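You operate a simulated robot arm through the tools that you are given. There is no shell and no other tool. Be economical: measure what you need, move in short steps, check, and stop when the job is done.

You are at the controls of a simulated two-armed robot. One attempt, no reset.

Task
Cap the dye bottle marked VIOLET, put it back and wipe up the splash.
Fine: back in the row of dye bottles; the violet splash, with the orange pad; put the pad back. Set down upright: dye bottle with the teal cap. What is to be rubbed or washed off counts as gone when no trace of it is left.

The check looks at the end state, three seconds after you hand in, the way a careful person would. Anything else that was tipped, shoved, dropped, spilled or broken makes it a failure. Lids that push on must go on centred and level and be pressed home; caps that screw on are set level and turned clockwise until they are tight.

Robot
Two 7-joint arms with fingered hands on one trunk, on a base that drives. Base frame: it is fixed to the floor where the robot stands at the start and does not move with it; the origin is under the middle of the robot, x ahead of it, y to its left, z up. Readings come in mm, degrees, newtons and seconds.
The left shoulder is at the start at [70, 132, 1167], the right one opposite. With the tool pointing down near the work surface each hand reaches from about 360 to 640 mm from the robot's upright axis, wherever it stands, measured 20 degrees to its own side. Places, roughly: violet splash [500, -100, 900]. Payload 2.3 kg a hand.
Tool frame (each hand has its own): the origin (TCP) lies between the finger pads and is the grasp point; the fingertips stand 25 mm ahead of it; z points along the fingers, y is the line along which they close. The gripper opens to 88 mm. The gripper's body begins 29 mm behind the TCP. The gripper is a hand of 3 fingers: y runs from the thumb to the fingers, the wrist lies at [-13, -97, -162] in the tool frame.
Orientation is told as [roll, pitch, yaw] about the base's x, y, z axes, in that order, counted from this pose: with the fingers straight down and the wrist toward the robot, the tool's x, y and z point along [0, 1, 0], [1, 0, 0] and [0, 0, -1] of the base frame.

Tools
- The arms move only by the tool servo_tool. It takes "left_plan", "right_plan" or both (then of equal length, played together; a hand with none holds still); each is a list of rows, each an object (a shift or turn left out is 0) with "dp": the shift along the tool's x, y, z in mm, a list of three; "dr": the turn, a rotation vector about the tool's x, y, z in degrees, a list of three. In form: [{"dp": [x, y, z], "dr": [ax, ay, az]}, ...]. A call has 1 to 10 rows; each row is the pose to reach, as a shift and turn from the pose commanded when the call began, along the tool's axes at that moment. A row lasts 0.2 s, in which the tool goes at most 50 mm and 8.6 degrees; a call with a longer step from one row to the next is refused whole. A pose out of reach is approached as far as the arm can. The call stops where the force on the tool passes 40 N (or 10 N more than at its start, if that is more) or the arm is blocked; 0.2 s more then pass. In this call time passes only in rows, and 0.2 s behind the last. The reply holds the time, the measured pose of the TCP, the force on the tool along the base axes, the opening and the grip force, in the units named above and with some noise, with the torque about the TCP (base axes, N m) and any sound that the robot's microphone picked up.
- Cameras (640 x 400 px; columns grow to the right, rows downward): "scene" is now at [126.9, -26.4, 1492.6]; the picture's right is [-0.31, -0.95, 0.00], its down [-0.59, 0.19, -0.79] and it looks along [0.75, -0.24, -0.62] (base axes); focal length 281 px, centre (320, 200). "left" rides on the left gripper at [-58, -85, -99] in its tool frame; the picture's right is [-0.67, -0.35, 0.66], its down [0.69, -0.63, 0.37] and it looks along [0.29, 0.69, 0.66] (tool axes); focal length 261 px, centre (320, 200). "right" rides on the right gripper at [58, -85, -99] in its tool frame; the picture's right is [-0.67, 0.35, -0.66], its down [-0.69, -0.63, 0.37] and it looks along [-0.29, 0.69, 0.66] (tool axes); focal length 261 px, centre (320, 200). There is no depth. A picture from a camera that has moved, and an enlarged one, comes with that camera's place and axes in the base frame and with its lens. The place of the scene camera against the robot may be out by one fixed shift of up to 12 mm in any direction.
- capture(camera): a new picture of that camera. It takes no simulated time.
- raise_lower(by): slides the trunk up (or, below 0, down) by that many mm; the arms and the scene camera ride with it, the base frame stays. It gives what a move gives, with no picture.
- base_move(legs): drives the robot by 1 to 6 legs, each [ahead, left, turn to the left] in mm, mm and degrees, along the robot's own axes; the way and the turn of a leg run together, so that a leg with both is an arc; at most 1500 mm and 180 degrees a leg. The arms and the cameras ride along, it lands a little off, and it stops where it bumps. It gives what a move gives.
- set_fingers(index, middle, thumb_bend, thumb_turn, hand): sets how far each is bent, from 0 (flat) to 1 (curled in); at 0.3 the hand is open as for a grip, at 0.7 the pads meet at the TCP. One left out holds its place. A second passes; each finger stops where it meets its share of the squeeze, and holds until it gets a number again. It is the only way to open and close the hand. It gives what a move gives, with no picture; readings hold the bend of each and the force on the fingers (four entries, about 0 where the hand has none), thumb and palm. thumb_turn goes from beside the hand (0) to across from the fingers (1), as for a grip.
- pan_tilt(pan, tilt): turns the head with the scene camera to pan (to the left, within 86 degrees either way) and tilt (down, from -29 to 69), counted from straight ahead of the robot. It gives what a move gives.
- enlarge(camera, box): a new picture of the part [left, top, right, bottom] of that camera's present view, enlarged. It takes no simulated time.
- sign_off(): hands the job in; it is judged then, once.

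Work in short steps. Places have to be worked out from the pictures, the camera data and where the tool is seen: move nearer, look again, correct. Check each grasp and each placing, and mend what went wrong. You have 120 turns and 92 pictures in all, those below and enlarged ones among them. Open the grippers and draw the arms clear of the work before you hand the job in, unless the task says otherwise; then end with one line.

The tools are called after "Emit:" as a command line: name --argument value ..., lists and objects as JSON in quotes. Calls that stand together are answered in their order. servo_tool: Moves the arms, as the interface text tells. Its arguments: {"type":"object","properties":{"left_plan":{"type":"array","items":{"type":"object","properties":{"dp":{"type":"array","items":{"type":"number"}},"dr":{"type":"array","items":{"type":"number"}}}}},"right_plan":{"type":"array","items":{"type":"object","properties":{"dp":{"type":"array","items":{"type":"number"}},"dr":{"type":"array","items":{"type":"number"}}}}}},"required":[]} The other tools are called the same way: raise_lower (by) slides the trunk up or down; set_fingers (index, middle, thumb_bend, thumb_turn, hand) moves the fingers one by one; base_move (legs) drives the base; pan_tilt (pan, tilt) turns the head that bears the scene camera; capture (camera) takes a picture; enlarge (camera, box) takes an enlarged picture of a part of a camera's view; sign_off () hands the job in.

At the start:

```text
t: 0.0
left_tcp_pos: [443.1, 99.2, 1156.2]
left_orientation: [-0.1, 0.0, 0.0]
left_ft_force: [0.2, -0.8, 0.5]
left_ft_torque: [0.01, 0.0, 0.01]
left_gripper_width: 87.7
left_grip_force: 0.0
left_shape: jaw
left_bend: [0.3, 0.3, 0.3, 0.98]
left_finger forces: [0.1, 0.0, 0.0, 0.1, 0.1, 0.1]
right_tcp_pos: [379.8, -248.5, 1253.4]
right_orientation: [0.0, 0.0, 0.1]
right_ft_force: [-0.4, -0.3, -0.2]
right_ft_torque: [0.01, -0.02, 0.02]
right_gripper_width: 87.6
right_grip_force: 0.0
right_shape: jaw
right_bend: [0.3, 0.3, 0.3, 0.98]
right_finger forces: [0.1, 0.0, 0.0, 0.0, 0.0, 0.0]
trunk travel left (down, up): [-725.0, 115.0]
robot x, y, heading: [3.3, 1.0, 0.1]
head pan, tilt: [-18.1, 38.2]
```

scene: 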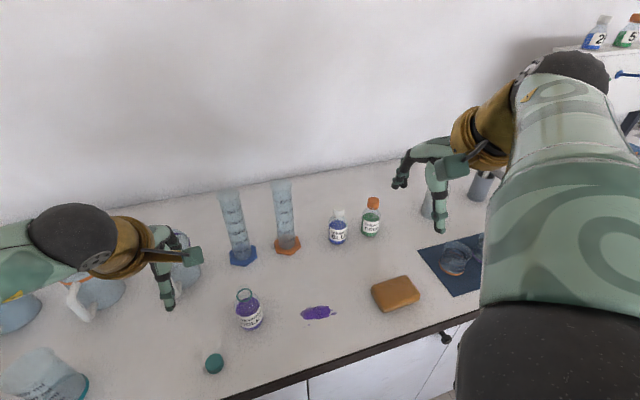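
right: 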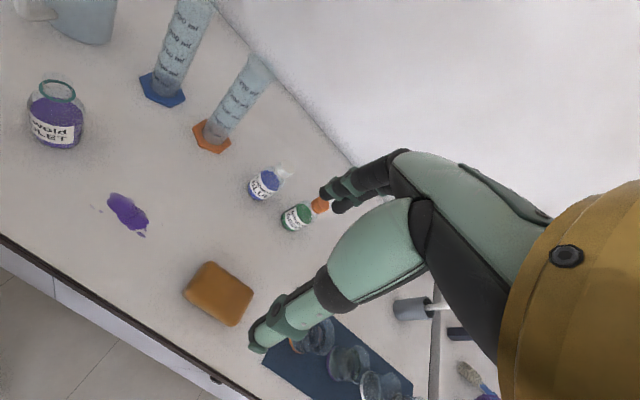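
left: 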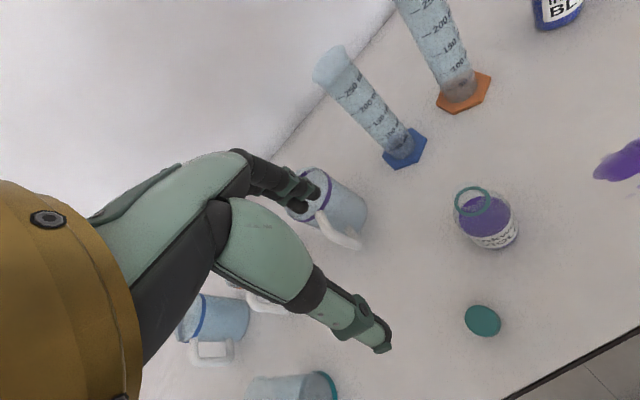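

First I take closer looks at the bottle, the cap and the row.

Emit:
enlarge --camera "scene" --box '[180, 270, 340, 390]'

Emit:
enlarge --camera "scene" --box '[280, 180, 480, 320]'

Emit:
enlarge --camera "left" --box '[420, 160, 560, 350]'

```text
3.33 times, centred on (260, 330) of scene
camera zoom: at [126.9, -26.4, 1492.6], right [-0.31, -0.95, 0.0], down [-0.59, 0.19, -0.79], along [0.75, -0.24, -0.62], focal length 938 px, centre (520, -233)
```

zoom: 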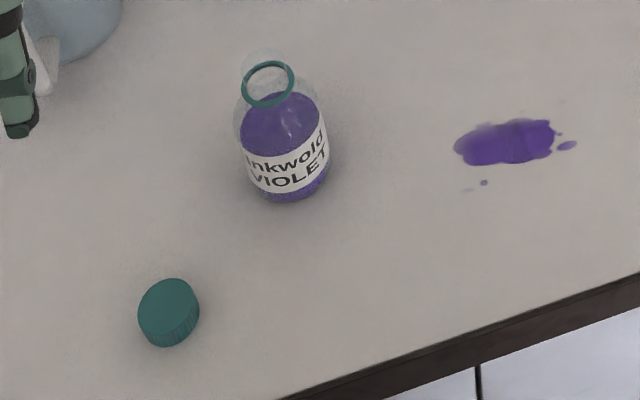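

```text
2.86 times, centred on (380, 250) of scene
camera zoom: at [126.9, -26.4, 1492.6], right [-0.31, -0.95, 0.0], down [-0.59, 0.19, -0.79], along [0.75, -0.24, -0.62], focal length 804 px, centre (149, 57)
```

zoom: 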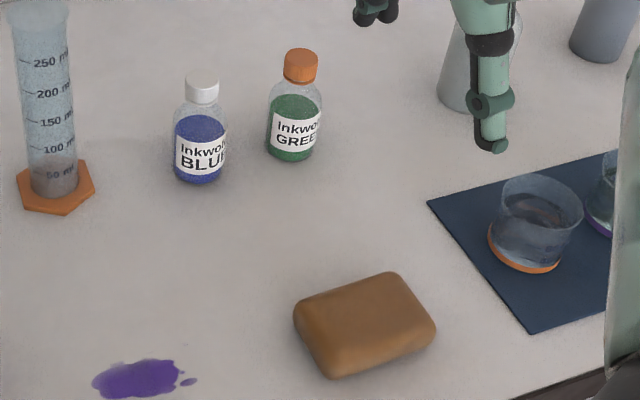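

```text
2.11 times, centred on (490, 255) of left
camera zoom: at [357.4, 42.1, 1256.4], right [-0.35, -0.67, -0.66], down [-0.63, 0.68, -0.37], along [0.69, 0.28, -0.66], focal length 549 px, centre (-38, 84)
```

zoom: 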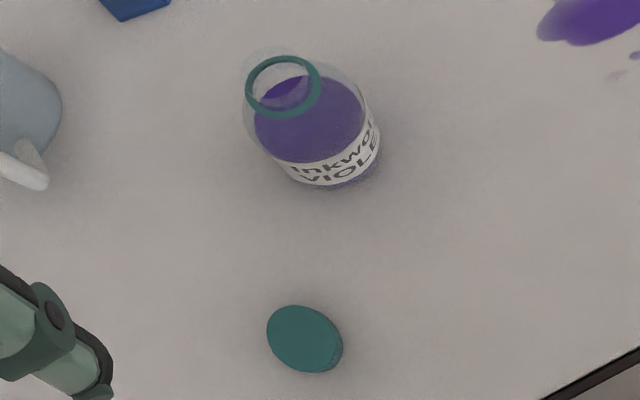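

The teal screw cap lies top up near [407, 92], and the open violet bottle stands near [477, 16] with its mouth at about z 1000. The row (blue, green) has a free place to the right of green. I bring the left hand over the cap, still high.

Emit:
servo_tool --left_plan '[{"dp": [-2, -10, 40]}, {"dp": [-5, -24, 80]}, {"dp": [-7, -36, 120]}, {"dp": [-7, -36, 150]}]'

Emit:
capture --camera "left"

Emit:
capture --camera "scene"

```text
t: 1.0
left_tcp_pos: [406.9, 91.4, 1007.1]
left_orientation: [-0.2, -0.1, 0.1]
left_ft_force: [0.0, 0.6, 0.0]
left_ft_torque: [-0.04, 0.0, 0.02]
left_gripper_width: 87.5
left_grip_force: 0.0
left_shape: jaw
left_bend: [0.3, 0.3, 0.3, 0.98]
left_finger forces: [0.1, 0.0, 0.0, 0.0, 0.1, 0.1]
right_tcp_pos: [380.4, -249.6, 1253.4]
right_orientation: [0.0, 0.0, 0.0]
right_ft_force: [-0.8, -0.5, 0.6]
right_ft_torque: [0.02, 0.0, -0.02]
right_gripper_width: 87.5
right_grip_force: 0.0
right_shape: jaw
right_bend: [0.3, 0.3, 0.3, 0.98]
right_finger forces: [0.0, 0.0, 0.0, 0.0, 0.0, 0.1]
trunk travel left (down, up): [-725.0, 115.0]
robot x, y, heading: [1.3, -0.0, 0.0]
head pan, tilt: [-18.1, 38.2]
```

```text
85 pictures are left
camera left: at [322.0, 34.1, 1107.0], right [-0.35, -0.67, -0.65], down [-0.63, 0.69, -0.37], along [0.69, 0.28, -0.66], focal length 261 px, centre (320, 200)
```

left: 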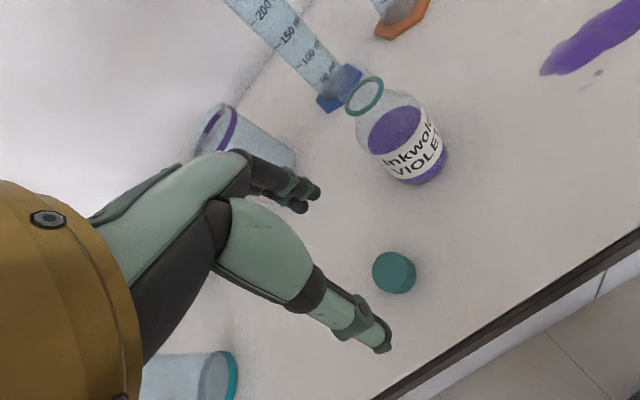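

```text
84 pictures are left
camera scene: at [127.9, -26.5, 1492.5], right [-0.31, -0.95, 0.0], down [-0.59, 0.19, -0.78], along [0.75, -0.24, -0.62], focal length 281 px, centre (320, 200)
```

scene: 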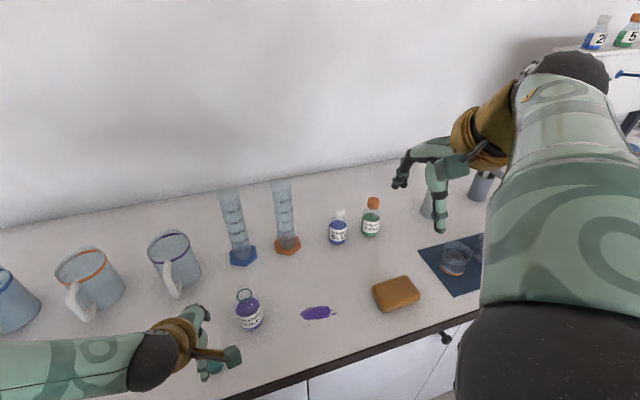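

The cap reads [406, 90] from this closer view, under the hand. I go down to fingertips just above the table.

Emit:
servo_tool --left_plan '[{"dp": [-1, 0, 40]}, {"dp": [-1, 0, 65]}, {"dp": [-1, 0, 77]}]'

Emit:
capture --camera "left"

```text
t: 1.8
left_tcp_pos: [406.1, 89.6, 929.4]
left_orientation: [-0.1, 0.0, 0.1]
left_ft_force: [0.4, -0.3, -0.6]
left_ft_torque: [0.01, 0.01, -0.05]
left_gripper_width: 87.7
left_grip_force: 0.1
left_shape: jaw
left_bend: [0.3, 0.3, 0.3, 0.98]
left_finger forces: [0.1, 0.0, 0.0, 0.1, 0.0, 0.0]
right_tcp_pos: [378.9, -248.0, 1254.2]
right_orientation: [0.0, -0.1, 0.0]
right_ft_force: [0.0, 1.8, 0.1]
right_ft_torque: [0.01, 0.02, 0.02]
right_gripper_width: 87.6
right_grip_force: 0.1
right_shape: jaw
right_bend: [0.3, 0.3, 0.3, 0.98]
right_finger forces: [0.0, 0.1, 0.0, 0.1, 0.0, 0.0]
trunk travel left (down, up): [-725.0, 115.0]
robot x, y, heading: [1.0, -0.2, 0.0]
head pan, tilt: [-18.1, 38.2]
```

```text
83 pictures are left
camera left: at [321.3, 33.9, 1029.9], right [-0.35, -0.67, -0.66], down [-0.63, 0.68, -0.37], along [0.7, 0.28, -0.66], focal length 261 px, centre (320, 200)
```

left: 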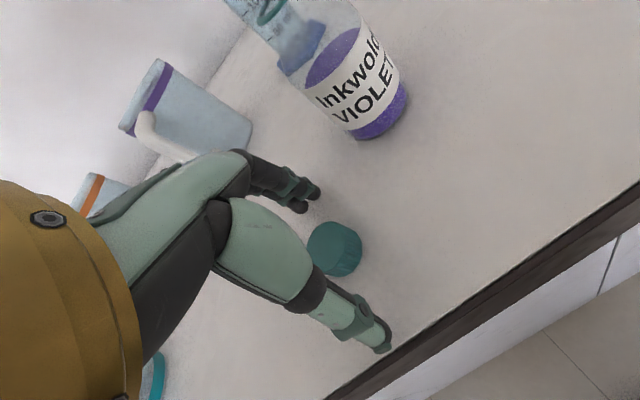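

The cap is between thumb and fingers, perhaps 3 mm to the right of centre; I shift slightly and close partway.

Emit:
servo_tool --left_plan '[{"dp": [-3, 0, 1]}]'

Emit:
set_fingers --hand "left" --index 0.5 --middle 0.5 --thumb_bend 0.5

Emit:
capture --camera "left"

```text
t: 2.2
left_tcp_pos: [406.8, 86.7, 928.4]
left_orientation: [0.0, 0.0, 0.0]
left_ft_force: [-0.5, -0.8, -0.9]
left_ft_torque: [-0.02, 0.04, 0.02]
left_gripper_width: 87.7
left_grip_force: 0.0
left_shape: jaw
left_bend: [0.3, 0.3, 0.3, 0.98]
left_finger forces: [0.0, 0.2, 0.0, 0.0, 0.0, 0.0]
right_tcp_pos: [379.5, -250.3, 1253.0]
right_orientation: [-0.1, 0.0, -0.1]
right_ft_force: [0.3, -0.8, -0.1]
right_ft_torque: [0.01, 0.01, 0.0]
right_gripper_width: 87.9
right_grip_force: 0.1
right_shape: jaw
right_bend: [0.3, 0.3, 0.3, 0.98]
right_finger forces: [0.0, 0.1, 0.1, 0.0, 0.0, 0.0]
trunk travel left (down, up): [-725.0, 115.0]
robot x, y, heading: [0.6, -0.7, -0.1]
head pan, tilt: [-18.1, 38.2]
```

```text
t: 3.2
left_tcp_pos: [407.6, 87.9, 929.9]
left_orientation: [-0.1, -0.1, 0.0]
left_ft_force: [1.5, 0.7, 3.8]
left_ft_torque: [0.02, -0.19, -0.01]
left_gripper_width: 42.2
left_grip_force: 1.9
left_shape: fingers
left_bend: [0.5, 0.49, 0.5, 0.98]
left_finger forces: [0.1, 4.3, 0.0, 0.0, 0.0, 0.0]
right_tcp_pos: [378.7, -249.7, 1253.8]
right_orientation: [0.0, 0.0, 0.0]
right_ft_force: [0.0, 0.6, -0.5]
right_ft_torque: [-0.02, -0.02, -0.01]
right_gripper_width: 87.7
right_grip_force: 0.1
right_shape: jaw
right_bend: [0.3, 0.3, 0.3, 0.98]
right_finger forces: [0.0, 0.0, 0.0, 0.1, 0.0, 0.1]
trunk travel left (down, up): [-725.0, 115.0]
robot x, y, heading: [1.3, -1.0, 0.1]
head pan, tilt: [-18.1, 38.2]
```

```text
82 pictures are left
camera left: at [321.3, 30.5, 1029.2], right [-0.35, -0.67, -0.66], down [-0.63, 0.68, -0.37], along [0.7, 0.28, -0.66], focal length 261 px, centre (320, 200)
```

left: 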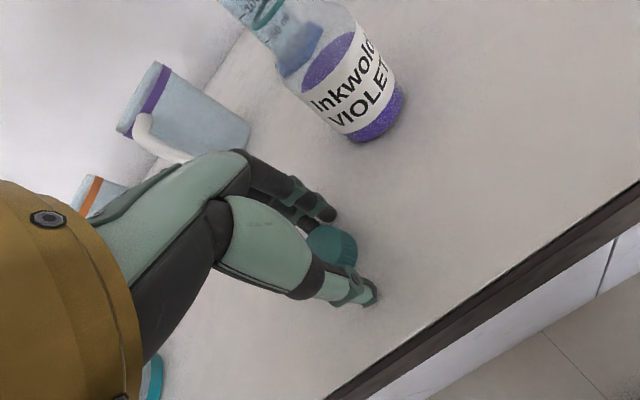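

The middle finger already touches something (maybe table or cap). I lift 2 mm and close to grip.

Emit:
servo_tool --left_plan '[{"dp": [0, 0, -2]}]'

Emit:
set_fingers --hand "left" --index 0.6 --middle 0.6 --thumb_bend 0.6

Emit:
enlarge --camera "left" --box '[240, 160, 440, 320]'

```text
t: 3.6
left_tcp_pos: [407.3, 87.6, 929.2]
left_orientation: [-0.1, 0.1, 0.0]
left_ft_force: [-0.3, 0.8, 1.1]
left_ft_torque: [-0.01, -0.01, 0.03]
left_gripper_width: 42.5
left_grip_force: 0.0
left_shape: fingers
left_bend: [0.5, 0.5, 0.5, 0.98]
left_finger forces: [0.0, 0.0, 0.0, 0.1, 0.0, 0.0]
right_tcp_pos: [379.8, -249.5, 1254.0]
right_orientation: [-0.1, -0.1, 0.0]
right_ft_force: [-0.2, 0.6, 0.2]
right_ft_torque: [-0.01, 0.01, -0.04]
right_gripper_width: 87.4
right_grip_force: 0.0
right_shape: jaw
right_bend: [0.3, 0.3, 0.3, 0.98]
right_finger forces: [0.1, 0.0, 0.0, 0.0, 0.0, 0.1]
trunk travel left (down, up): [-725.0, 115.0]
robot x, y, heading: [2.8, 1.2, -0.1]
head pan, tilt: [-18.1, 38.2]
```

```text
t: 4.6
left_tcp_pos: [407.9, 87.9, 930.1]
left_orientation: [0.0, 0.0, -0.1]
left_ft_force: [0.1, 0.3, 0.2]
left_ft_torque: [-0.01, 0.02, -0.03]
left_gripper_width: 22.4
left_grip_force: 1.4
left_shape: fingers
left_bend: [0.59, 0.59, 0.58, 0.97]
left_finger forces: [0.4, 0.8, 0.0, 0.0, 1.1, 0.0]
right_tcp_pos: [379.7, -248.7, 1253.9]
right_orientation: [0.0, 0.0, -0.1]
right_ft_force: [0.2, 0.8, -0.1]
right_ft_torque: [0.02, 0.03, 0.01]
right_gripper_width: 87.6
right_grip_force: 0.1
right_shape: jaw
right_bend: [0.3, 0.3, 0.3, 0.98]
right_finger forces: [0.0, 0.2, 0.0, 0.0, 0.1, 0.1]
trunk travel left (down, up): [-725.0, 115.0]
robot x, y, heading: [2.2, -1.1, 0.1]
head pan, tilt: [-18.1, 38.2]
```

```text
2.50 times, centred on (340, 240) of left
camera zoom: at [321.6, 30.8, 1030.8], right [-0.35, -0.67, -0.66], down [-0.63, 0.68, -0.37], along [0.69, 0.28, -0.66], focal length 652 px, centre (270, 100)
```

zoom: 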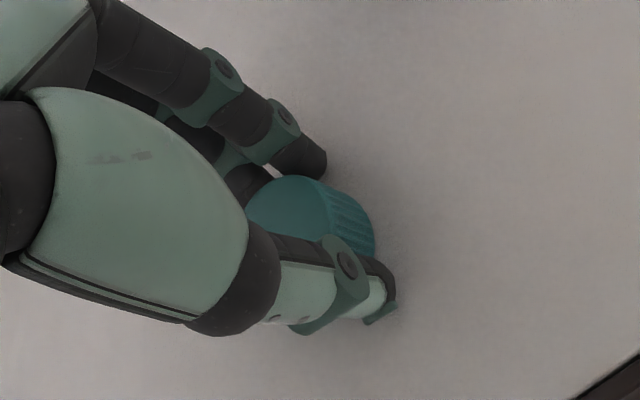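

Light contact on all fingers. I squeeze more firmly.

Emit:
set_fingers --hand "left" --index 0.75 --middle 0.75 --thumb_bend 0.75

Emit:
servo_tool --left_plan '[{"dp": [0, 0, -30]}, {"dp": [0, 0, -80]}, {"dp": [0, 0, -120]}, {"dp": [20, 0, -160]}]'

Emit:
enlarge --camera "left" --box '[240, 160, 440, 320]'

Emit:
enlarge --camera "scene" --box '[180, 270, 340, 390]'

```text
t: 5.6
left_tcp_pos: [407.3, 88.3, 930.7]
left_orientation: [-0.1, 0.0, 0.1]
left_ft_force: [0.7, 0.1, -0.4]
left_ft_torque: [-0.02, -0.01, -0.02]
left_gripper_width: 15.7
left_grip_force: 14.5
left_shape: fingers
left_bend: [0.73, 0.73, 0.59, 0.94]
left_finger forces: [6.9, 8.4, 0.0, 0.0, 14.2, 0.0]
right_tcp_pos: [379.3, -249.3, 1254.0]
right_orientation: [0.0, 0.0, 0.0]
right_ft_force: [0.4, 0.1, -0.1]
right_ft_torque: [-0.01, -0.01, -0.01]
right_gripper_width: 87.5
right_grip_force: 0.1
right_shape: jaw
right_bend: [0.3, 0.3, 0.3, 0.98]
right_finger forces: [0.1, 0.0, 0.0, 0.1, 0.0, 0.0]
trunk travel left (down, up): [-725.0, 115.0]
robot x, y, heading: [-0.1, 0.1, -0.1]
head pan, tilt: [-18.1, 38.2]
```

```text
t: 6.6
left_tcp_pos: [406.8, 109.1, 1090.1]
left_orientation: [-0.1, 0.0, 0.1]
left_ft_force: [-0.4, 0.0, -0.3]
left_ft_torque: [-0.05, -0.02, 0.01]
left_gripper_width: 14.8
left_grip_force: 13.9
left_shape: fingers
left_bend: [0.74, 0.73, 0.59, 0.94]
left_finger forces: [5.4, 8.3, 0.0, 0.0, 13.3, 0.0]
right_tcp_pos: [378.3, -248.2, 1254.3]
right_orientation: [-0.2, 0.0, 0.1]
right_ft_force: [0.0, 0.4, 0.5]
right_ft_torque: [-0.03, -0.01, 0.01]
right_gripper_width: 87.3
right_grip_force: 0.1
right_shape: jaw
right_bend: [0.3, 0.3, 0.3, 0.98]
right_finger forces: [0.0, 0.0, 0.0, 0.1, 0.0, 0.0]
trunk travel left (down, up): [-725.0, 115.0]
robot x, y, heading: [0.5, -0.6, 0.1]
head pan, tilt: [-18.1, 38.2]
```

```text
2.50 times, centred on (340, 240) of left
camera zoom: at [321.2, 52.0, 1190.2], right [-0.35, -0.67, -0.66], down [-0.63, 0.68, -0.37], along [0.7, 0.29, -0.66], focal length 652 px, centre (270, 100)
```

zoom: 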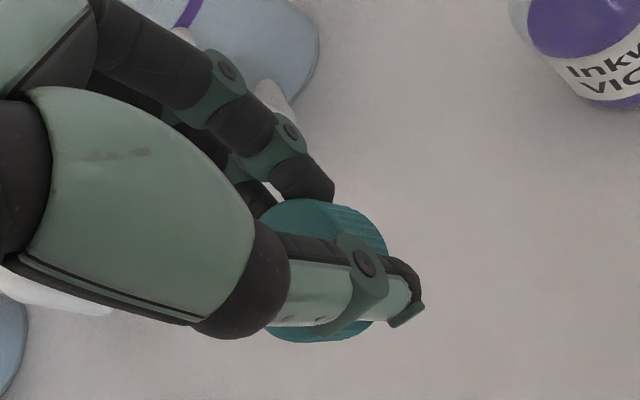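

```text
3.33 times, centred on (260, 330) of scene
camera zoom: at [126.2, -25.6, 1492.7], right [-0.31, -0.95, 0.0], down [-0.59, 0.19, -0.79], along [0.75, -0.24, -0.62], focal length 938 px, centre (520, -233)
```

zoom: 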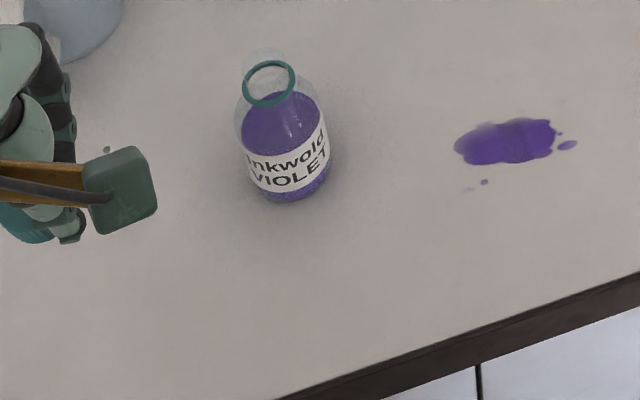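

The cap is in the left hand. Now I bring the right hand, rolled about 70° so the fingers point left, to the right of the bottle and above.

Emit:
servo_tool --right_plan '[{"dp": [10, 11, 17], "dr": [0, 7.8, 0]}, {"dp": [20, 22, 34], "dr": [0, 15.6, 0]}, {"dp": [30, 33, 51], "dr": [0, 23.4, 0]}, {"dp": [40, 44, 68], "dr": [0, 31.2, 0]}, {"dp": [50, 55, 85], "dr": [0, 39, 0]}, {"dp": [60, 66, 102], "dr": [0, 46.8, 0]}, {"dp": [70, 77, 119], "dr": [0, 54.6, 0]}, {"dp": [80, 88, 136], "dr": [0, 62.4, 0]}, {"dp": [89, 98, 153], "dr": [0, 70, 0]}]'

Emit:
capture --camera "right"

Emit:
capture --camera "scene"

```text
t: 8.6
left_tcp_pos: [408.7, 107.6, 1089.4]
left_orientation: [0.0, 0.0, 0.0]
left_ft_force: [0.1, 0.2, -0.6]
left_ft_torque: [-0.03, 0.03, -0.01]
left_gripper_width: 14.9
left_grip_force: 13.8
left_shape: fingers
left_bend: [0.74, 0.73, 0.59, 0.94]
left_finger forces: [5.6, 8.5, 0.0, 0.1, 13.2, 0.0]
right_tcp_pos: [477.7, -158.6, 1100.4]
right_orientation: [70.1, 0.0, -0.1]
right_ft_force: [0.4, 0.0, -0.2]
right_ft_torque: [-0.01, -0.01, -0.02]
right_gripper_width: 87.5
right_grip_force: 0.0
right_shape: jaw
right_bend: [0.3, 0.3, 0.3, 0.98]
right_finger forces: [0.1, 0.0, 0.0, 0.0, 0.0, 0.1]
trunk travel left (down, up): [-725.0, 115.0]
robot x, y, heading: [0.6, -2.7, 0.2]
head pan, tilt: [-18.1, 38.2]
```

```text
78 pictures are left
camera right: at [392.4, -234.3, 1188.6], right [0.35, -0.84, -0.41], down [-0.63, 0.11, -0.77], along [0.69, 0.52, -0.49], focal length 261 px, centre (320, 200)
```

right: 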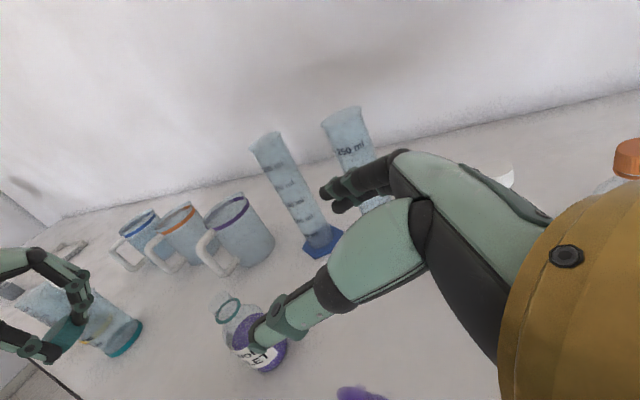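

```text
77 pictures are left
camera scene: at [128.2, -27.3, 1492.5], right [-0.31, -0.95, 0.0], down [-0.59, 0.19, -0.78], along [0.75, -0.24, -0.62], focal length 281 px, centre (320, 200)
```

scene: 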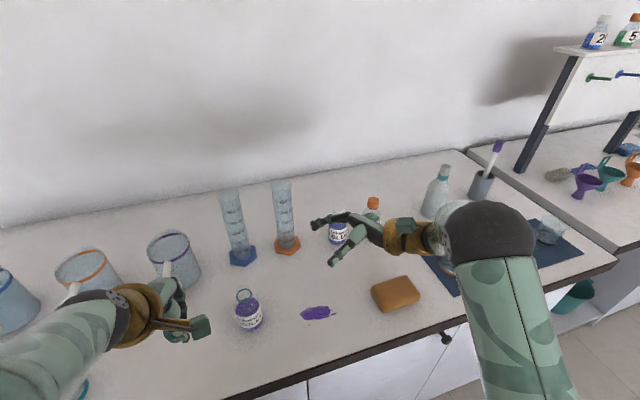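

The bottle mouth again reads [479, 12]. I lower the right hand to its pre-grasp place, 100 mm right of the bottle.

Emit:
servo_tool --right_plan '[{"dp": [-30, 0, 30]}, {"dp": [-60, 0, 60]}, {"dp": [-80, 0, 90]}, {"dp": [-94.5, 0, 109]}]'

Emit:
capture --camera "right"

Emit:
capture --camera "scene"

```text
t: 9.6
left_tcp_pos: [406.6, 107.1, 1089.4]
left_orientation: [-0.1, 0.0, 0.0]
left_ft_force: [0.3, 0.5, -0.2]
left_ft_torque: [0.01, -0.03, -0.04]
left_gripper_width: 14.8
left_grip_force: 13.4
left_shape: fingers
left_bend: [0.74, 0.73, 0.59, 0.94]
left_finger forces: [5.7, 8.4, 0.0, 0.1, 13.3, 0.0]
right_tcp_pos: [477.0, -88.0, 974.8]
right_orientation: [70.0, -0.1, 0.0]
right_ft_force: [-0.3, -0.8, 0.3]
right_ft_torque: [0.02, 0.0, -0.01]
right_gripper_width: 87.7
right_grip_force: 0.0
right_shape: jaw
right_bend: [0.3, 0.3, 0.3, 0.98]
right_finger forces: [0.0, 0.0, 0.1, 0.0, 0.0, 0.1]
trunk travel left (down, up): [-725.0, 115.0]
robot x, y, heading: [-0.5, -1.2, 0.3]
head pan, tilt: [-18.1, 38.2]
```

```text
76 pictures are left
camera right: at [391.2, -163.1, 1062.2], right [0.35, -0.85, -0.4], down [-0.63, 0.11, -0.77], along [0.69, 0.52, -0.49], focal length 261 px, centre (320, 200)
```

right: 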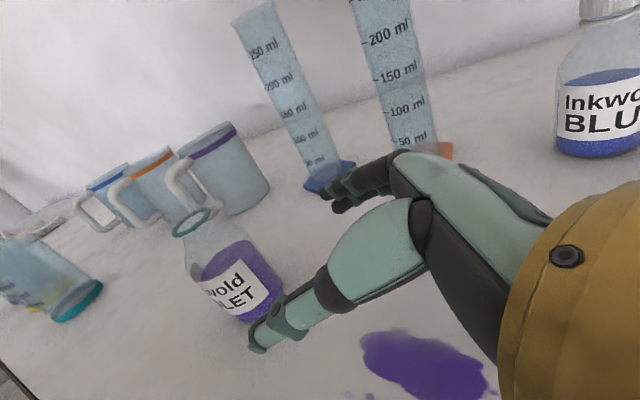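

```text
75 pictures are left
camera scene: at [127.4, -26.3, 1492.6], right [-0.31, -0.95, 0.0], down [-0.59, 0.19, -0.79], along [0.75, -0.24, -0.62], focal length 281 px, centre (320, 200)
```

scene: 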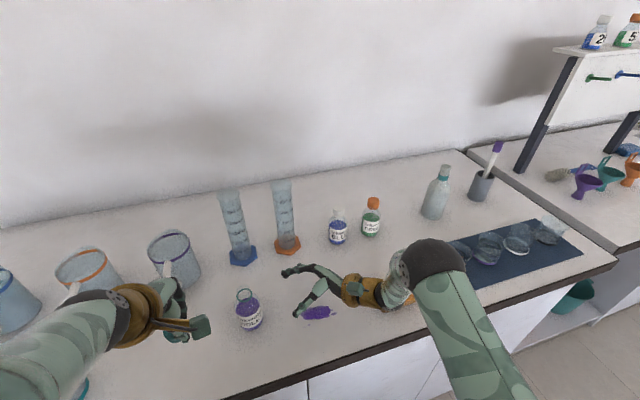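

Bottle axis confirmed at [478, 14]. I slide the open hand along its fingers around the bottle body.

Emit:
servo_tool --right_plan '[{"dp": [0, 1, 35]}, {"dp": [0, 1, 70]}, {"dp": [0, 1, 95]}, {"dp": [0, 1, 109]}]'

Emit:
capture --camera "right"

```text
t: 10.6
left_tcp_pos: [408.0, 108.1, 1089.2]
left_orientation: [-0.1, 0.0, -0.1]
left_ft_force: [-0.3, 0.1, -0.7]
left_ft_torque: [0.03, 0.03, -0.01]
left_gripper_width: 14.7
left_grip_force: 14.1
left_shape: fingers
left_bend: [0.74, 0.73, 0.59, 0.94]
left_finger forces: [5.5, 8.4, 0.0, 0.0, 13.3, 0.1]
right_tcp_pos: [477.7, 13.9, 937.4]
right_orientation: [69.8, 0.0, 0.0]
right_ft_force: [-0.4, -0.3, 0.6]
right_ft_torque: [0.0, 0.01, 0.02]
right_gripper_width: 87.7
right_grip_force: 0.1
right_shape: jaw
right_bend: [0.3, 0.3, 0.3, 0.98]
right_finger forces: [0.0, 0.0, 0.0, 0.0, 0.1, 0.1]
trunk travel left (down, up): [-725.0, 115.0]
robot x, y, heading: [2.8, -0.7, -0.1]
head pan, tilt: [-18.1, 38.2]
```

```text
74 pictures are left
camera right: at [392.4, -60.6, 1025.4], right [0.35, -0.85, -0.4], down [-0.63, 0.11, -0.77], along [0.69, 0.52, -0.49], focal length 261 px, centre (320, 200)
```

right: 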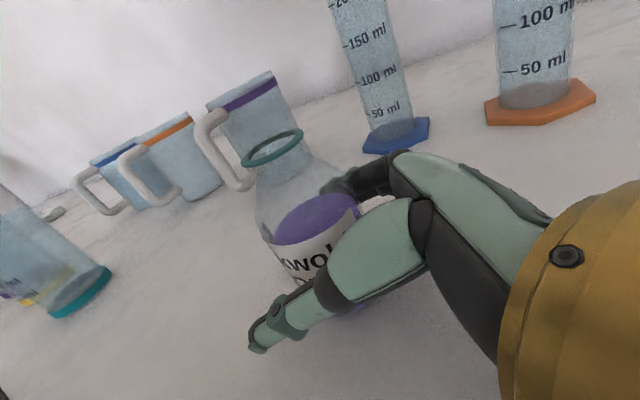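

The bottle body sits between the fingers. I close gently, then more.

Emit:
set_fingers --hand "right" --index 0.44 --middle 0.44 --thumb_bend 0.44

Emit:
set_fingers --hand "right" --index 0.5 --middle 0.5 --thumb_bend 0.5

Emit:
capture --camera "right"

```text
t: 11.6
left_tcp_pos: [407.5, 108.3, 1088.0]
left_orientation: [-0.2, 0.0, 0.0]
left_ft_force: [0.7, -0.2, 0.4]
left_ft_torque: [0.01, 0.01, -0.02]
left_gripper_width: 14.5
left_grip_force: 12.8
left_shape: fingers
left_bend: [0.74, 0.73, 0.59, 0.94]
left_finger forces: [5.6, 8.4, 0.0, 0.0, 13.2, 0.1]
right_tcp_pos: [477.7, 12.3, 936.8]
right_orientation: [70.1, 0.0, 0.0]
right_ft_force: [0.7, -0.3, 0.1]
right_ft_torque: [-0.01, -0.01, -0.01]
right_gripper_width: 55.7
right_grip_force: 0.1
right_shape: fingers
right_bend: [0.44, 0.44, 0.44, 0.98]
right_finger forces: [0.1, 0.0, 0.0, 0.0, 0.0, 0.0]
trunk travel left (down, up): [-725.0, 115.0]
robot x, y, heading: [1.5, -0.7, 0.1]
head pan, tilt: [-18.1, 38.2]
```

```text
t: 12.6
left_tcp_pos: [407.9, 107.4, 1089.5]
left_orientation: [-0.1, 0.0, 0.1]
left_ft_force: [0.7, -0.2, 0.1]
left_ft_torque: [0.0, 0.01, 0.01]
left_gripper_width: 14.7
left_grip_force: 13.7
left_shape: fingers
left_bend: [0.74, 0.73, 0.59, 0.94]
left_finger forces: [5.6, 8.4, 0.1, 0.0, 13.2, 0.0]
right_tcp_pos: [477.4, 12.7, 937.1]
right_orientation: [70.0, -0.1, 0.0]
right_ft_force: [0.8, 0.0, 0.7]
right_ft_torque: [-0.02, 0.0, 0.02]
right_gripper_width: 48.2
right_grip_force: 2.7
right_shape: fingers
right_bend: [0.47, 0.5, 0.47, 0.98]
right_finger forces: [3.0, 0.1, 0.0, 0.0, 2.9, 0.1]
trunk travel left (down, up): [-725.0, 115.0]
robot x, y, heading: [0.8, 0.0, -0.0]
head pan, tilt: [-18.1, 38.2]
```

```text
73 pictures are left
camera right: at [392.4, -61.2, 1025.4], right [0.35, -0.85, -0.41], down [-0.63, 0.11, -0.77], along [0.69, 0.52, -0.49], focal length 261 px, centre (320, 200)
```

right: 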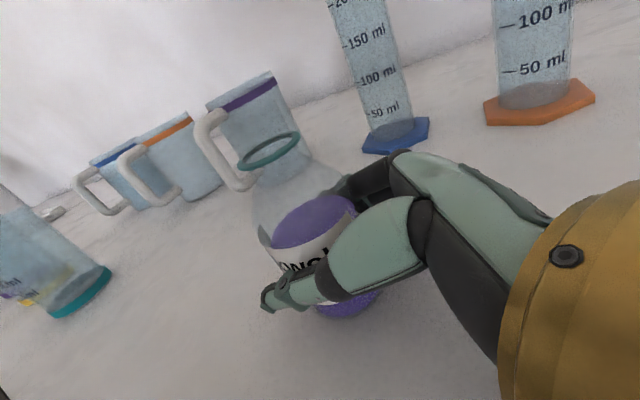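

Index and thumb are on the bottle; I squeeze firmer so the middle finger joins.

Emit:
set_fingers --hand "right" --index 0.6 --middle 0.62 --thumb_bend 0.6

Emit:
capture --camera "right"

Emit:
enlarge --camera "scene" --box '[180, 230, 340, 350]'

```text
t: 13.6
left_tcp_pos: [406.4, 107.4, 1090.1]
left_orientation: [-0.1, 0.0, 0.0]
left_ft_force: [0.7, 0.7, 0.1]
left_ft_torque: [-0.01, -0.01, 0.03]
left_gripper_width: 14.8
left_grip_force: 13.4
left_shape: fingers
left_bend: [0.74, 0.73, 0.59, 0.94]
left_finger forces: [5.5, 8.3, 0.1, 0.0, 13.3, 0.0]
right_tcp_pos: [476.8, 13.1, 936.6]
right_orientation: [70.0, 0.0, 0.0]
right_ft_force: [0.2, 0.5, 1.2]
right_ft_torque: [0.04, -0.04, 0.0]
right_gripper_width: 44.0
right_grip_force: 14.4
right_shape: fingers
right_bend: [0.5, 0.56, 0.5, 0.97]
right_finger forces: [9.2, 5.3, 0.0, 0.0, 14.2, 0.0]
trunk travel left (down, up): [-725.0, 115.0]
robot x, y, heading: [3.8, -2.5, -0.1]
head pan, tilt: [-18.1, 38.2]
```

```text
72 pictures are left
camera right: at [392.4, -61.2, 1025.4], right [0.35, -0.85, -0.41], down [-0.63, 0.11, -0.77], along [0.69, 0.52, -0.49], focal length 261 px, centre (320, 200)
```

right: 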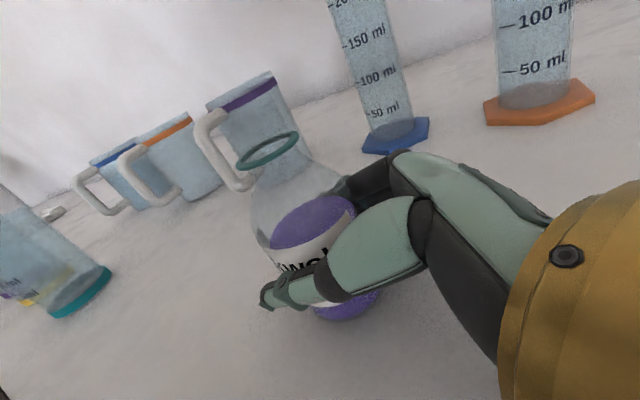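

```text
3.33 times, centred on (260, 290) of scene
camera zoom: at [127.1, -26.5, 1492.6], right [-0.31, -0.95, 0.0], down [-0.59, 0.19, -0.79], along [0.75, -0.24, -0.62], focal length 938 px, centre (520, -100)
```

zoom: 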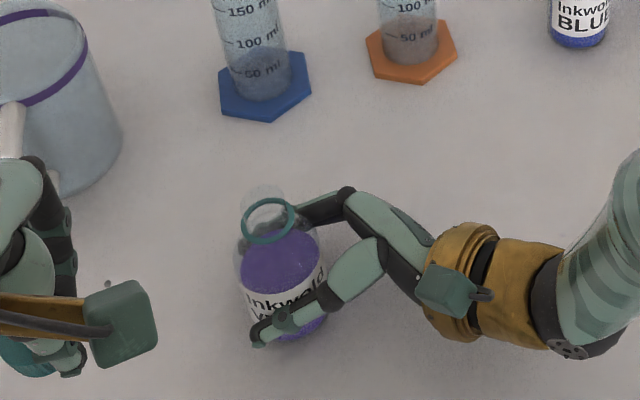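

The bottle is held firmly (14 N). The cap seems to sit ~11 mm thumbward of the left TCP; I bring it above the mouth, still clear, and look from several sides.

Emit:
servo_tool --left_plan '[{"dp": [-30, 25, 5]}, {"dp": [-60, 50, 10]}, {"dp": [-85, 70, 15]}, {"dp": [-98, 80, 24]}]'

Emit:
capture --camera "right"

Emit:
capture --camera "left"

Emit:
enlarge --camera "scene" --box '[180, 230, 340, 350]'

```text
t: 14.6
left_tcp_pos: [493.8, 15.9, 1074.8]
left_orientation: [-2.2, -0.4, 1.6]
left_ft_force: [-0.1, 0.3, -0.4]
left_ft_torque: [-0.01, -0.01, 0.02]
left_gripper_width: 14.7
left_grip_force: 13.5
left_shape: fingers
left_bend: [0.74, 0.73, 0.59, 0.94]
left_finger forces: [5.7, 8.4, 0.0, 0.1, 13.1, 0.1]
right_tcp_pos: [477.7, 12.8, 937.1]
right_orientation: [70.0, -0.1, 0.0]
right_ft_force: [0.5, 0.3, -0.2]
right_ft_torque: [0.03, -0.05, 0.05]
right_gripper_width: 44.0
right_grip_force: 14.5
right_shape: fingers
right_bend: [0.5, 0.56, 0.5, 0.97]
right_finger forces: [9.0, 5.2, 0.1, 0.0, 14.3, 0.0]
trunk travel left (down, up): [-725.0, 115.0]
robot x, y, heading: [0.5, -0.6, -0.1]
head pan, tilt: [-18.1, 38.2]
```

```text
70 pictures are left
camera right: at [392.5, -61.4, 1025.4], right [0.35, -0.84, -0.41], down [-0.63, 0.11, -0.77], along [0.69, 0.52, -0.49], focal length 261 px, centre (320, 200)
```

right: 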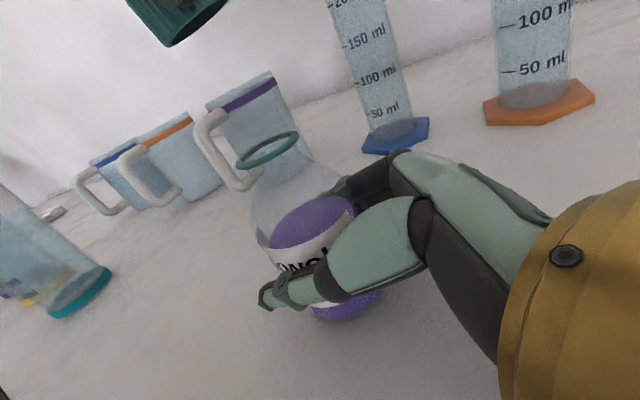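

```text
69 pictures are left
camera left: at [407.8, -39.4, 1176.8], right [-0.33, -0.7, -0.63], down [-0.64, 0.65, -0.4], along [0.69, 0.28, -0.67], focal length 261 px, centre (320, 200)
```

left: 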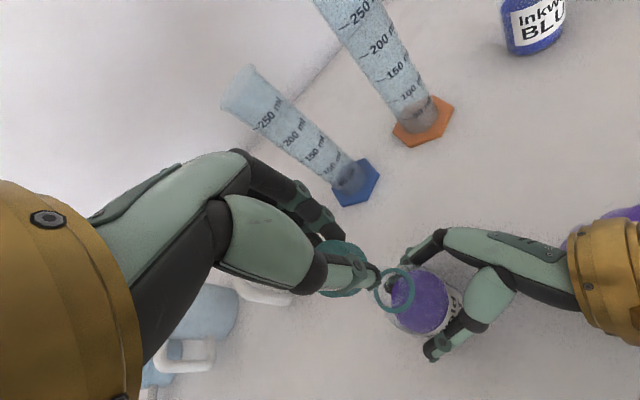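

```text
3.33 times, centred on (260, 290) of scene
camera zoom: at [127.2, -26.7, 1492.6], right [-0.31, -0.95, 0.0], down [-0.59, 0.19, -0.79], along [0.75, -0.24, -0.62], focal length 938 px, centre (520, -100)
```

zoom: 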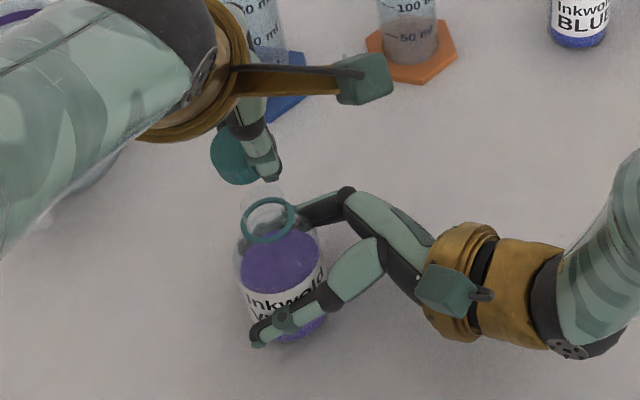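

The left hand fell short of its command with a small twist; I check whether it is settling or at a limit by nudging with a few degrees of clockwise yaw.

Emit:
servo_tool --left_plan '[{"dp": [0, 0, 0], "dr": [0, 0, 5]}, {"dp": [0, 0, 0], "dr": [0, 0, 10]}]'

```text
t: 15.2
left_tcp_pos: [487.3, 9.9, 1064.9]
left_orientation: [0.2, 0.0, -10.2]
left_ft_force: [-0.3, -0.4, 0.6]
left_ft_torque: [-0.01, 0.0, 0.0]
left_gripper_width: 14.8
left_grip_force: 13.7
left_shape: fingers
left_bend: [0.74, 0.73, 0.59, 0.94]
left_finger forces: [5.5, 8.4, 0.0, 0.0, 13.1, 0.1]
right_tcp_pos: [477.9, 13.6, 937.1]
right_orientation: [70.1, 0.0, 0.0]
right_ft_force: [-0.6, -0.9, 0.8]
right_ft_torque: [0.01, -0.02, -0.04]
right_gripper_width: 43.5
right_grip_force: 14.7
right_shape: fingers
right_bend: [0.5, 0.56, 0.5, 0.97]
right_finger forces: [9.1, 5.1, 0.0, 0.0, 14.3, 0.0]
trunk travel left (down, up): [-725.0, 115.0]
robot x, y, heading: [-4.3, -1.9, 0.0]
head pan, tilt: [-18.1, 38.2]
```

Yaw −10° is reachable exactly. Now I look at the cap's lie from the cameras.

Emit:
enlarge --camera "right" --box '[100, 0, 340, 160]'

Emit:
enlarge --camera "left" --box '[280, 200, 480, 340]'

Emit:
enlarge --camera "scene" --box '[210, 240, 290, 300]'

```text
2.50 times, centred on (220, 80) of right
camera zoom: at [392.3, -60.9, 1025.5], right [0.35, -0.85, -0.4], down [-0.63, 0.11, -0.77], along [0.69, 0.52, -0.49], focal length 652 px, centre (570, 500)
```

zoom: 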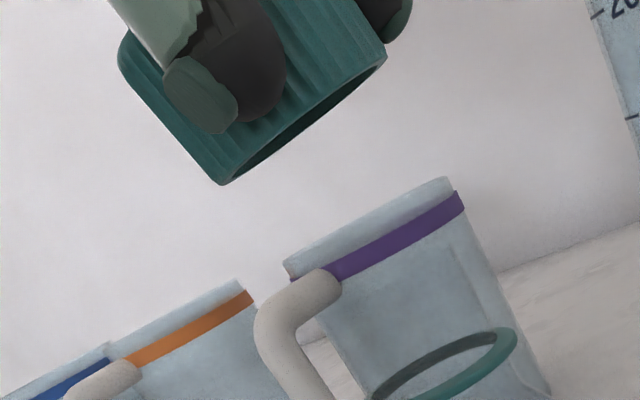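

```text
2.86 times, centred on (380, 270) of left
camera zoom: at [392.8, -31.3, 1165.1], right [-0.46, -0.6, -0.66], down [-0.5, 0.79, -0.36], along [0.73, 0.16, -0.66], focal length 745 px, centre (149, 0)
```

zoom: 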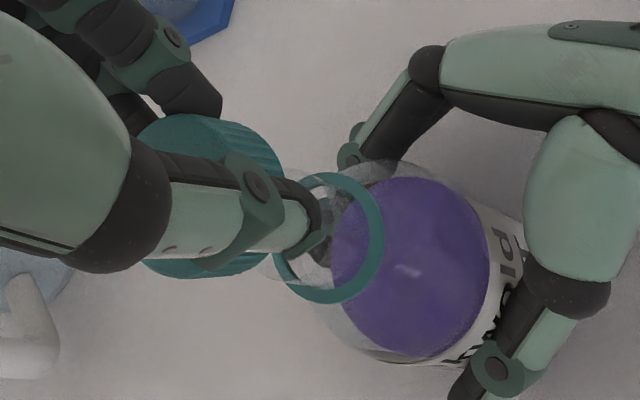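

```text
6.67 times, centred on (250, 270) of scene
camera zoom: at [127.0, -26.0, 1492.6], right [-0.31, -0.95, 0.0], down [-0.59, 0.19, -0.79], along [0.75, -0.24, -0.62], focal length 1876 px, centre (787, -267)
```

zoom: 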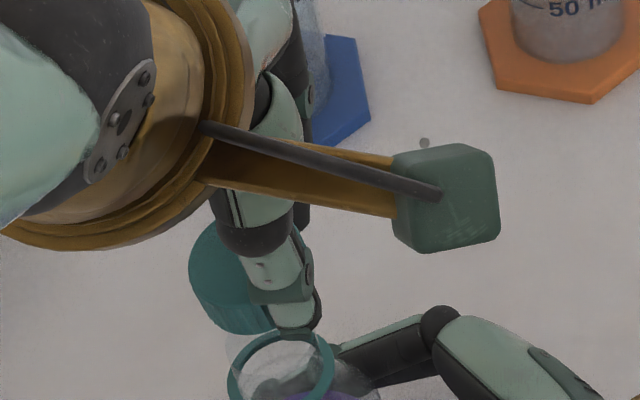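

The cap hangs about 9° tilted (its far-right side high). I tilt the left hand to level the cap and look again.

Emit:
servo_tool --left_plan '[{"dp": [0, 0, 0], "dr": [3.7, 3.0, 0]}, {"dp": [0, 0, 0], "dr": [7.4, 6.0, 0]}]'

Emit:
enlarge --camera "right" --box '[100, 0, 340, 160]'

Emit:
enlarge --camera "left" --box '[280, 200, 480, 340]'

Emit:
enlarge --camera "scene" --box '[210, 240, 290, 300]'

```text
t: 15.8
left_tcp_pos: [487.6, 9.9, 1066.9]
left_orientation: [5.9, 7.4, -9.6]
left_ft_force: [0.1, 0.7, -0.1]
left_ft_torque: [0.04, 0.0, -0.03]
left_gripper_width: 14.3
left_grip_force: 13.8
left_shape: fingers
left_bend: [0.74, 0.73, 0.59, 0.94]
left_finger forces: [5.7, 8.4, 0.0, 0.0, 12.9, 0.0]
right_tcp_pos: [477.4, 12.9, 937.2]
right_orientation: [70.0, 0.0, 0.0]
right_ft_force: [-0.3, -0.5, 0.6]
right_ft_torque: [0.02, 0.0, -0.03]
right_gripper_width: 43.6
right_grip_force: 14.1
right_shape: fingers
right_bend: [0.5, 0.56, 0.5, 0.97]
right_finger forces: [9.1, 4.9, 0.1, 0.1, 14.3, 0.0]
trunk travel left (down, up): [-725.0, 115.0]
robot x, y, heading: [-1.9, -1.6, 0.0]
head pan, tilt: [-18.1, 38.2]
```

```text
2.50 times, centred on (220, 80) of right
camera zoom: at [392.4, -61.3, 1025.4], right [0.35, -0.84, -0.41], down [-0.63, 0.11, -0.77], along [0.69, 0.52, -0.49], focal length 652 px, centre (570, 500)
```

zoom: 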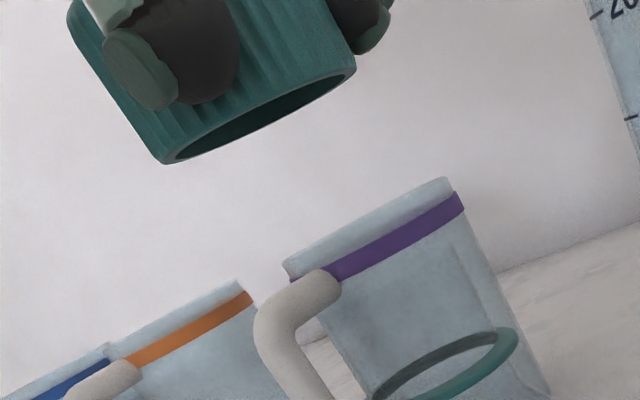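

```text
2.86 times, centred on (380, 270) of left
camera zoom: at [404.0, -44.0, 1169.8], right [-0.53, -0.52, -0.67], down [-0.53, 0.82, -0.21], along [0.66, 0.25, -0.71], focal length 745 px, centre (149, 0)
```

zoom: 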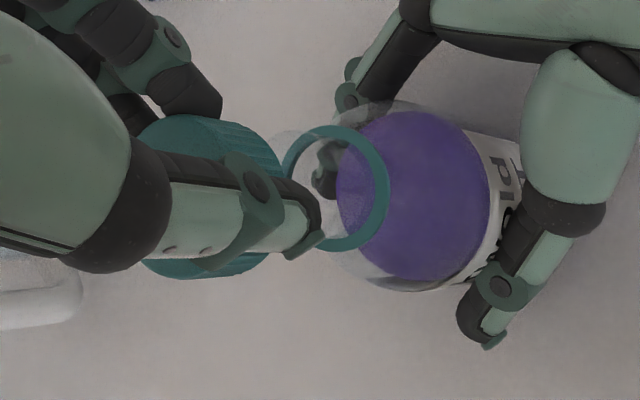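

```text
6.67 times, centred on (250, 270) of scene
camera zoom: at [127.1, -26.6, 1492.6], right [-0.31, -0.95, 0.0], down [-0.59, 0.19, -0.79], along [0.75, -0.24, -0.62], focal length 1876 px, centre (787, -267)
```

zoom: 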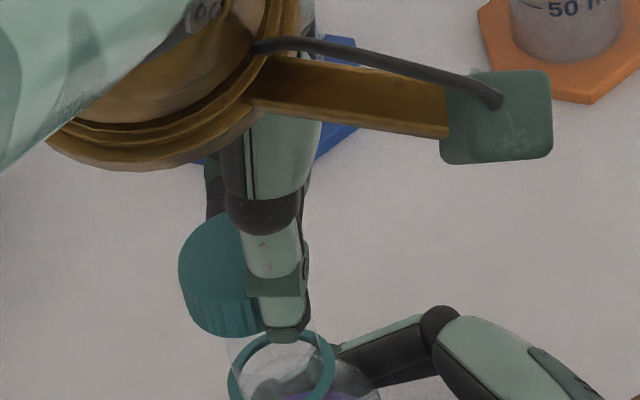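

The cap is now level. Scene and left views agree that it sits ~4–5 mm short in x of the bottle mouth ([478, 18]); I correct and lower by 15 mm.

Emit:
servo_tool --left_plan '[{"dp": [0.8, 4.4, -0.5]}, {"dp": [-0.8, 6.4, 14.3]}]'

Emit:
enlarge --camera "right" --box '[180, 40, 340, 180]'

Emit:
enlarge --camera "left" --box '[280, 200, 480, 340]'

```text
t: 16.4
left_tcp_pos: [492.2, 10.5, 1050.9]
left_orientation: [5.8, 7.3, -9.5]
left_ft_force: [-0.5, -0.1, -0.4]
left_ft_torque: [0.0, 0.0, 0.01]
left_gripper_width: 14.4
left_grip_force: 13.6
left_shape: fingers
left_bend: [0.74, 0.73, 0.59, 0.94]
left_finger forces: [5.9, 8.4, 0.0, 0.0, 12.9, 0.0]
right_tcp_pos: [477.6, 12.9, 937.2]
right_orientation: [70.0, 0.0, 0.1]
right_ft_force: [0.0, 0.5, 0.2]
right_ft_torque: [0.02, -0.05, 0.01]
right_gripper_width: 43.6
right_grip_force: 14.7
right_shape: fingers
right_bend: [0.5, 0.56, 0.5, 0.97]
right_finger forces: [9.1, 5.1, 0.0, 0.1, 14.3, 0.1]
trunk travel left (down, up): [-725.0, 115.0]
robot x, y, heading: [1.1, -1.4, -0.0]
head pan, tilt: [-18.1, 38.2]
```

```text
2.86 times, centred on (260, 110) of right
camera zoom: at [392.3, -61.2, 1025.4], right [0.35, -0.85, -0.41], down [-0.63, 0.11, -0.77], along [0.69, 0.52, -0.49], focal length 745 px, centre (491, 457)
```

zoom: 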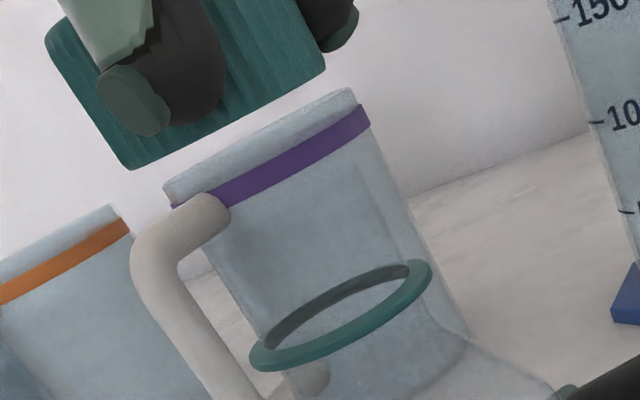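

```text
2.86 times, centred on (380, 270) of left
camera zoom: at [409.0, -43.6, 1155.8], right [-0.53, -0.52, -0.67], down [-0.53, 0.82, -0.21], along [0.66, 0.25, -0.71], focal length 745 px, centre (149, 0)
```

zoom: 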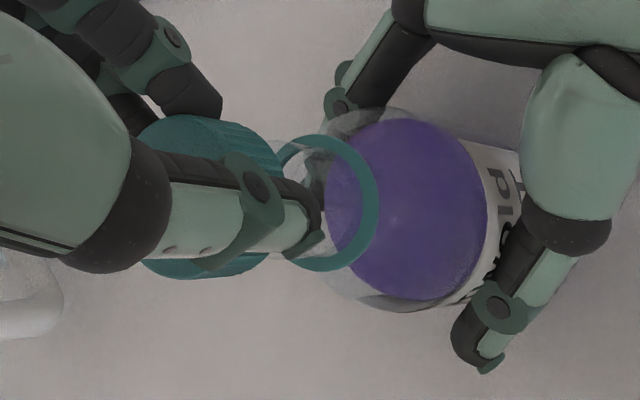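

Cap level with rim at z≈1026; bearings from the right camera line up. I check the range direction with the scene camera.

Emit:
enlarge --camera "scene" --box '[210, 255, 290, 315]'

```text
6.67 times, centred on (250, 285) of scene
camera zoom: at [127.0, -26.5, 1492.6], right [-0.31, -0.95, 0.0], down [-0.59, 0.19, -0.79], along [0.75, -0.24, -0.62], focal length 1876 px, centre (787, -367)
```

zoom: 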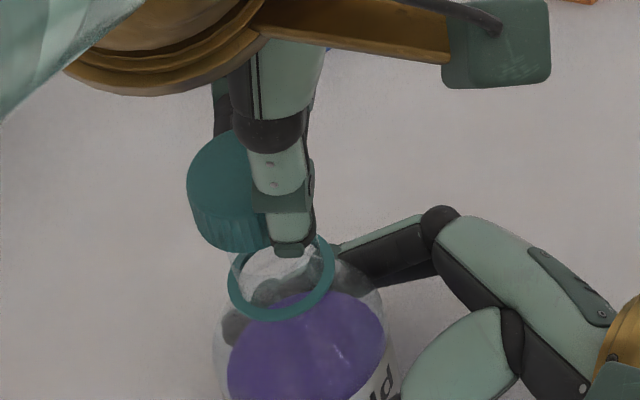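

Scene and left views now both put the cap's rim centre ~(+5, +3) mm past the mouth. I correct that and lower 10 mm.

Emit:
servo_tool --left_plan '[{"dp": [-4.0, -4.4, 0.1]}, {"dp": [-5.0, -3.1, 10]}]'

Emit:
enlarge --camera "right" --box '[180, 40, 340, 180]'

Emit:
enlarge --camera "scene" --box '[210, 255, 290, 315]'

```text
t: 17.0
left_tcp_pos: [489.3, 9.8, 1045.5]
left_orientation: [4.9, 7.0, -9.1]
left_ft_force: [0.0, 0.6, -0.3]
left_ft_torque: [0.01, -0.03, -0.01]
left_gripper_width: 14.5
left_grip_force: 13.4
left_shape: fingers
left_bend: [0.74, 0.73, 0.59, 0.94]
left_finger forces: [5.7, 8.4, 0.0, 0.0, 12.8, 0.1]
right_tcp_pos: [478.8, 13.7, 937.3]
right_orientation: [70.0, 0.0, 0.0]
right_ft_force: [-0.6, 1.3, 0.4]
right_ft_torque: [0.04, 0.0, -0.02]
right_gripper_width: 43.5
right_grip_force: 14.2
right_shape: fingers
right_bend: [0.5, 0.56, 0.5, 0.97]
right_finger forces: [9.0, 5.2, 0.1, 0.1, 14.3, 0.0]
trunk travel left (down, up): [-725.0, 115.0]
robot x, y, heading: [-1.0, 0.6, -0.1]
head pan, tilt: [-18.1, 38.2]
```

```text
2.86 times, centred on (260, 110) of right
camera zoom: at [392.3, -61.2, 1025.4], right [0.35, -0.85, -0.41], down [-0.63, 0.11, -0.77], along [0.69, 0.52, -0.49], focal length 745 px, centre (491, 457)
```

zoom: 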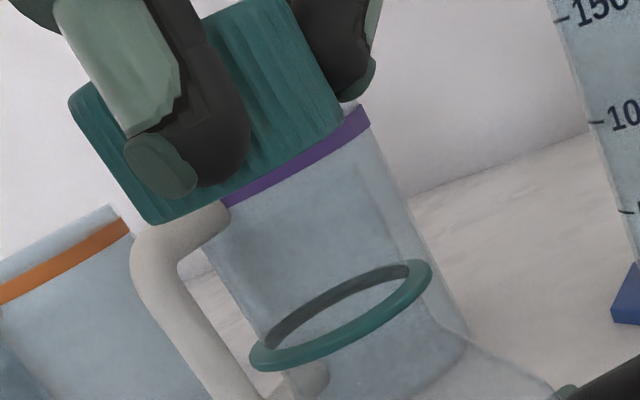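

```text
6.67 times, centred on (250, 285) of scene
camera zoom: at [127.0, -26.5, 1492.6], right [-0.31, -0.95, 0.0], down [-0.59, 0.19, -0.79], along [0.75, -0.24, -0.62], focal length 1876 px, centre (787, -367)
```

zoom: 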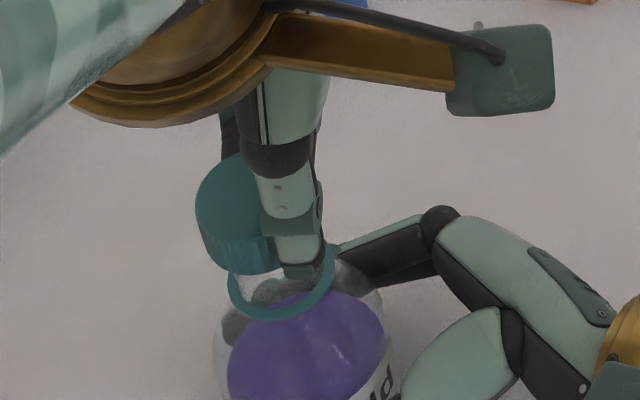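

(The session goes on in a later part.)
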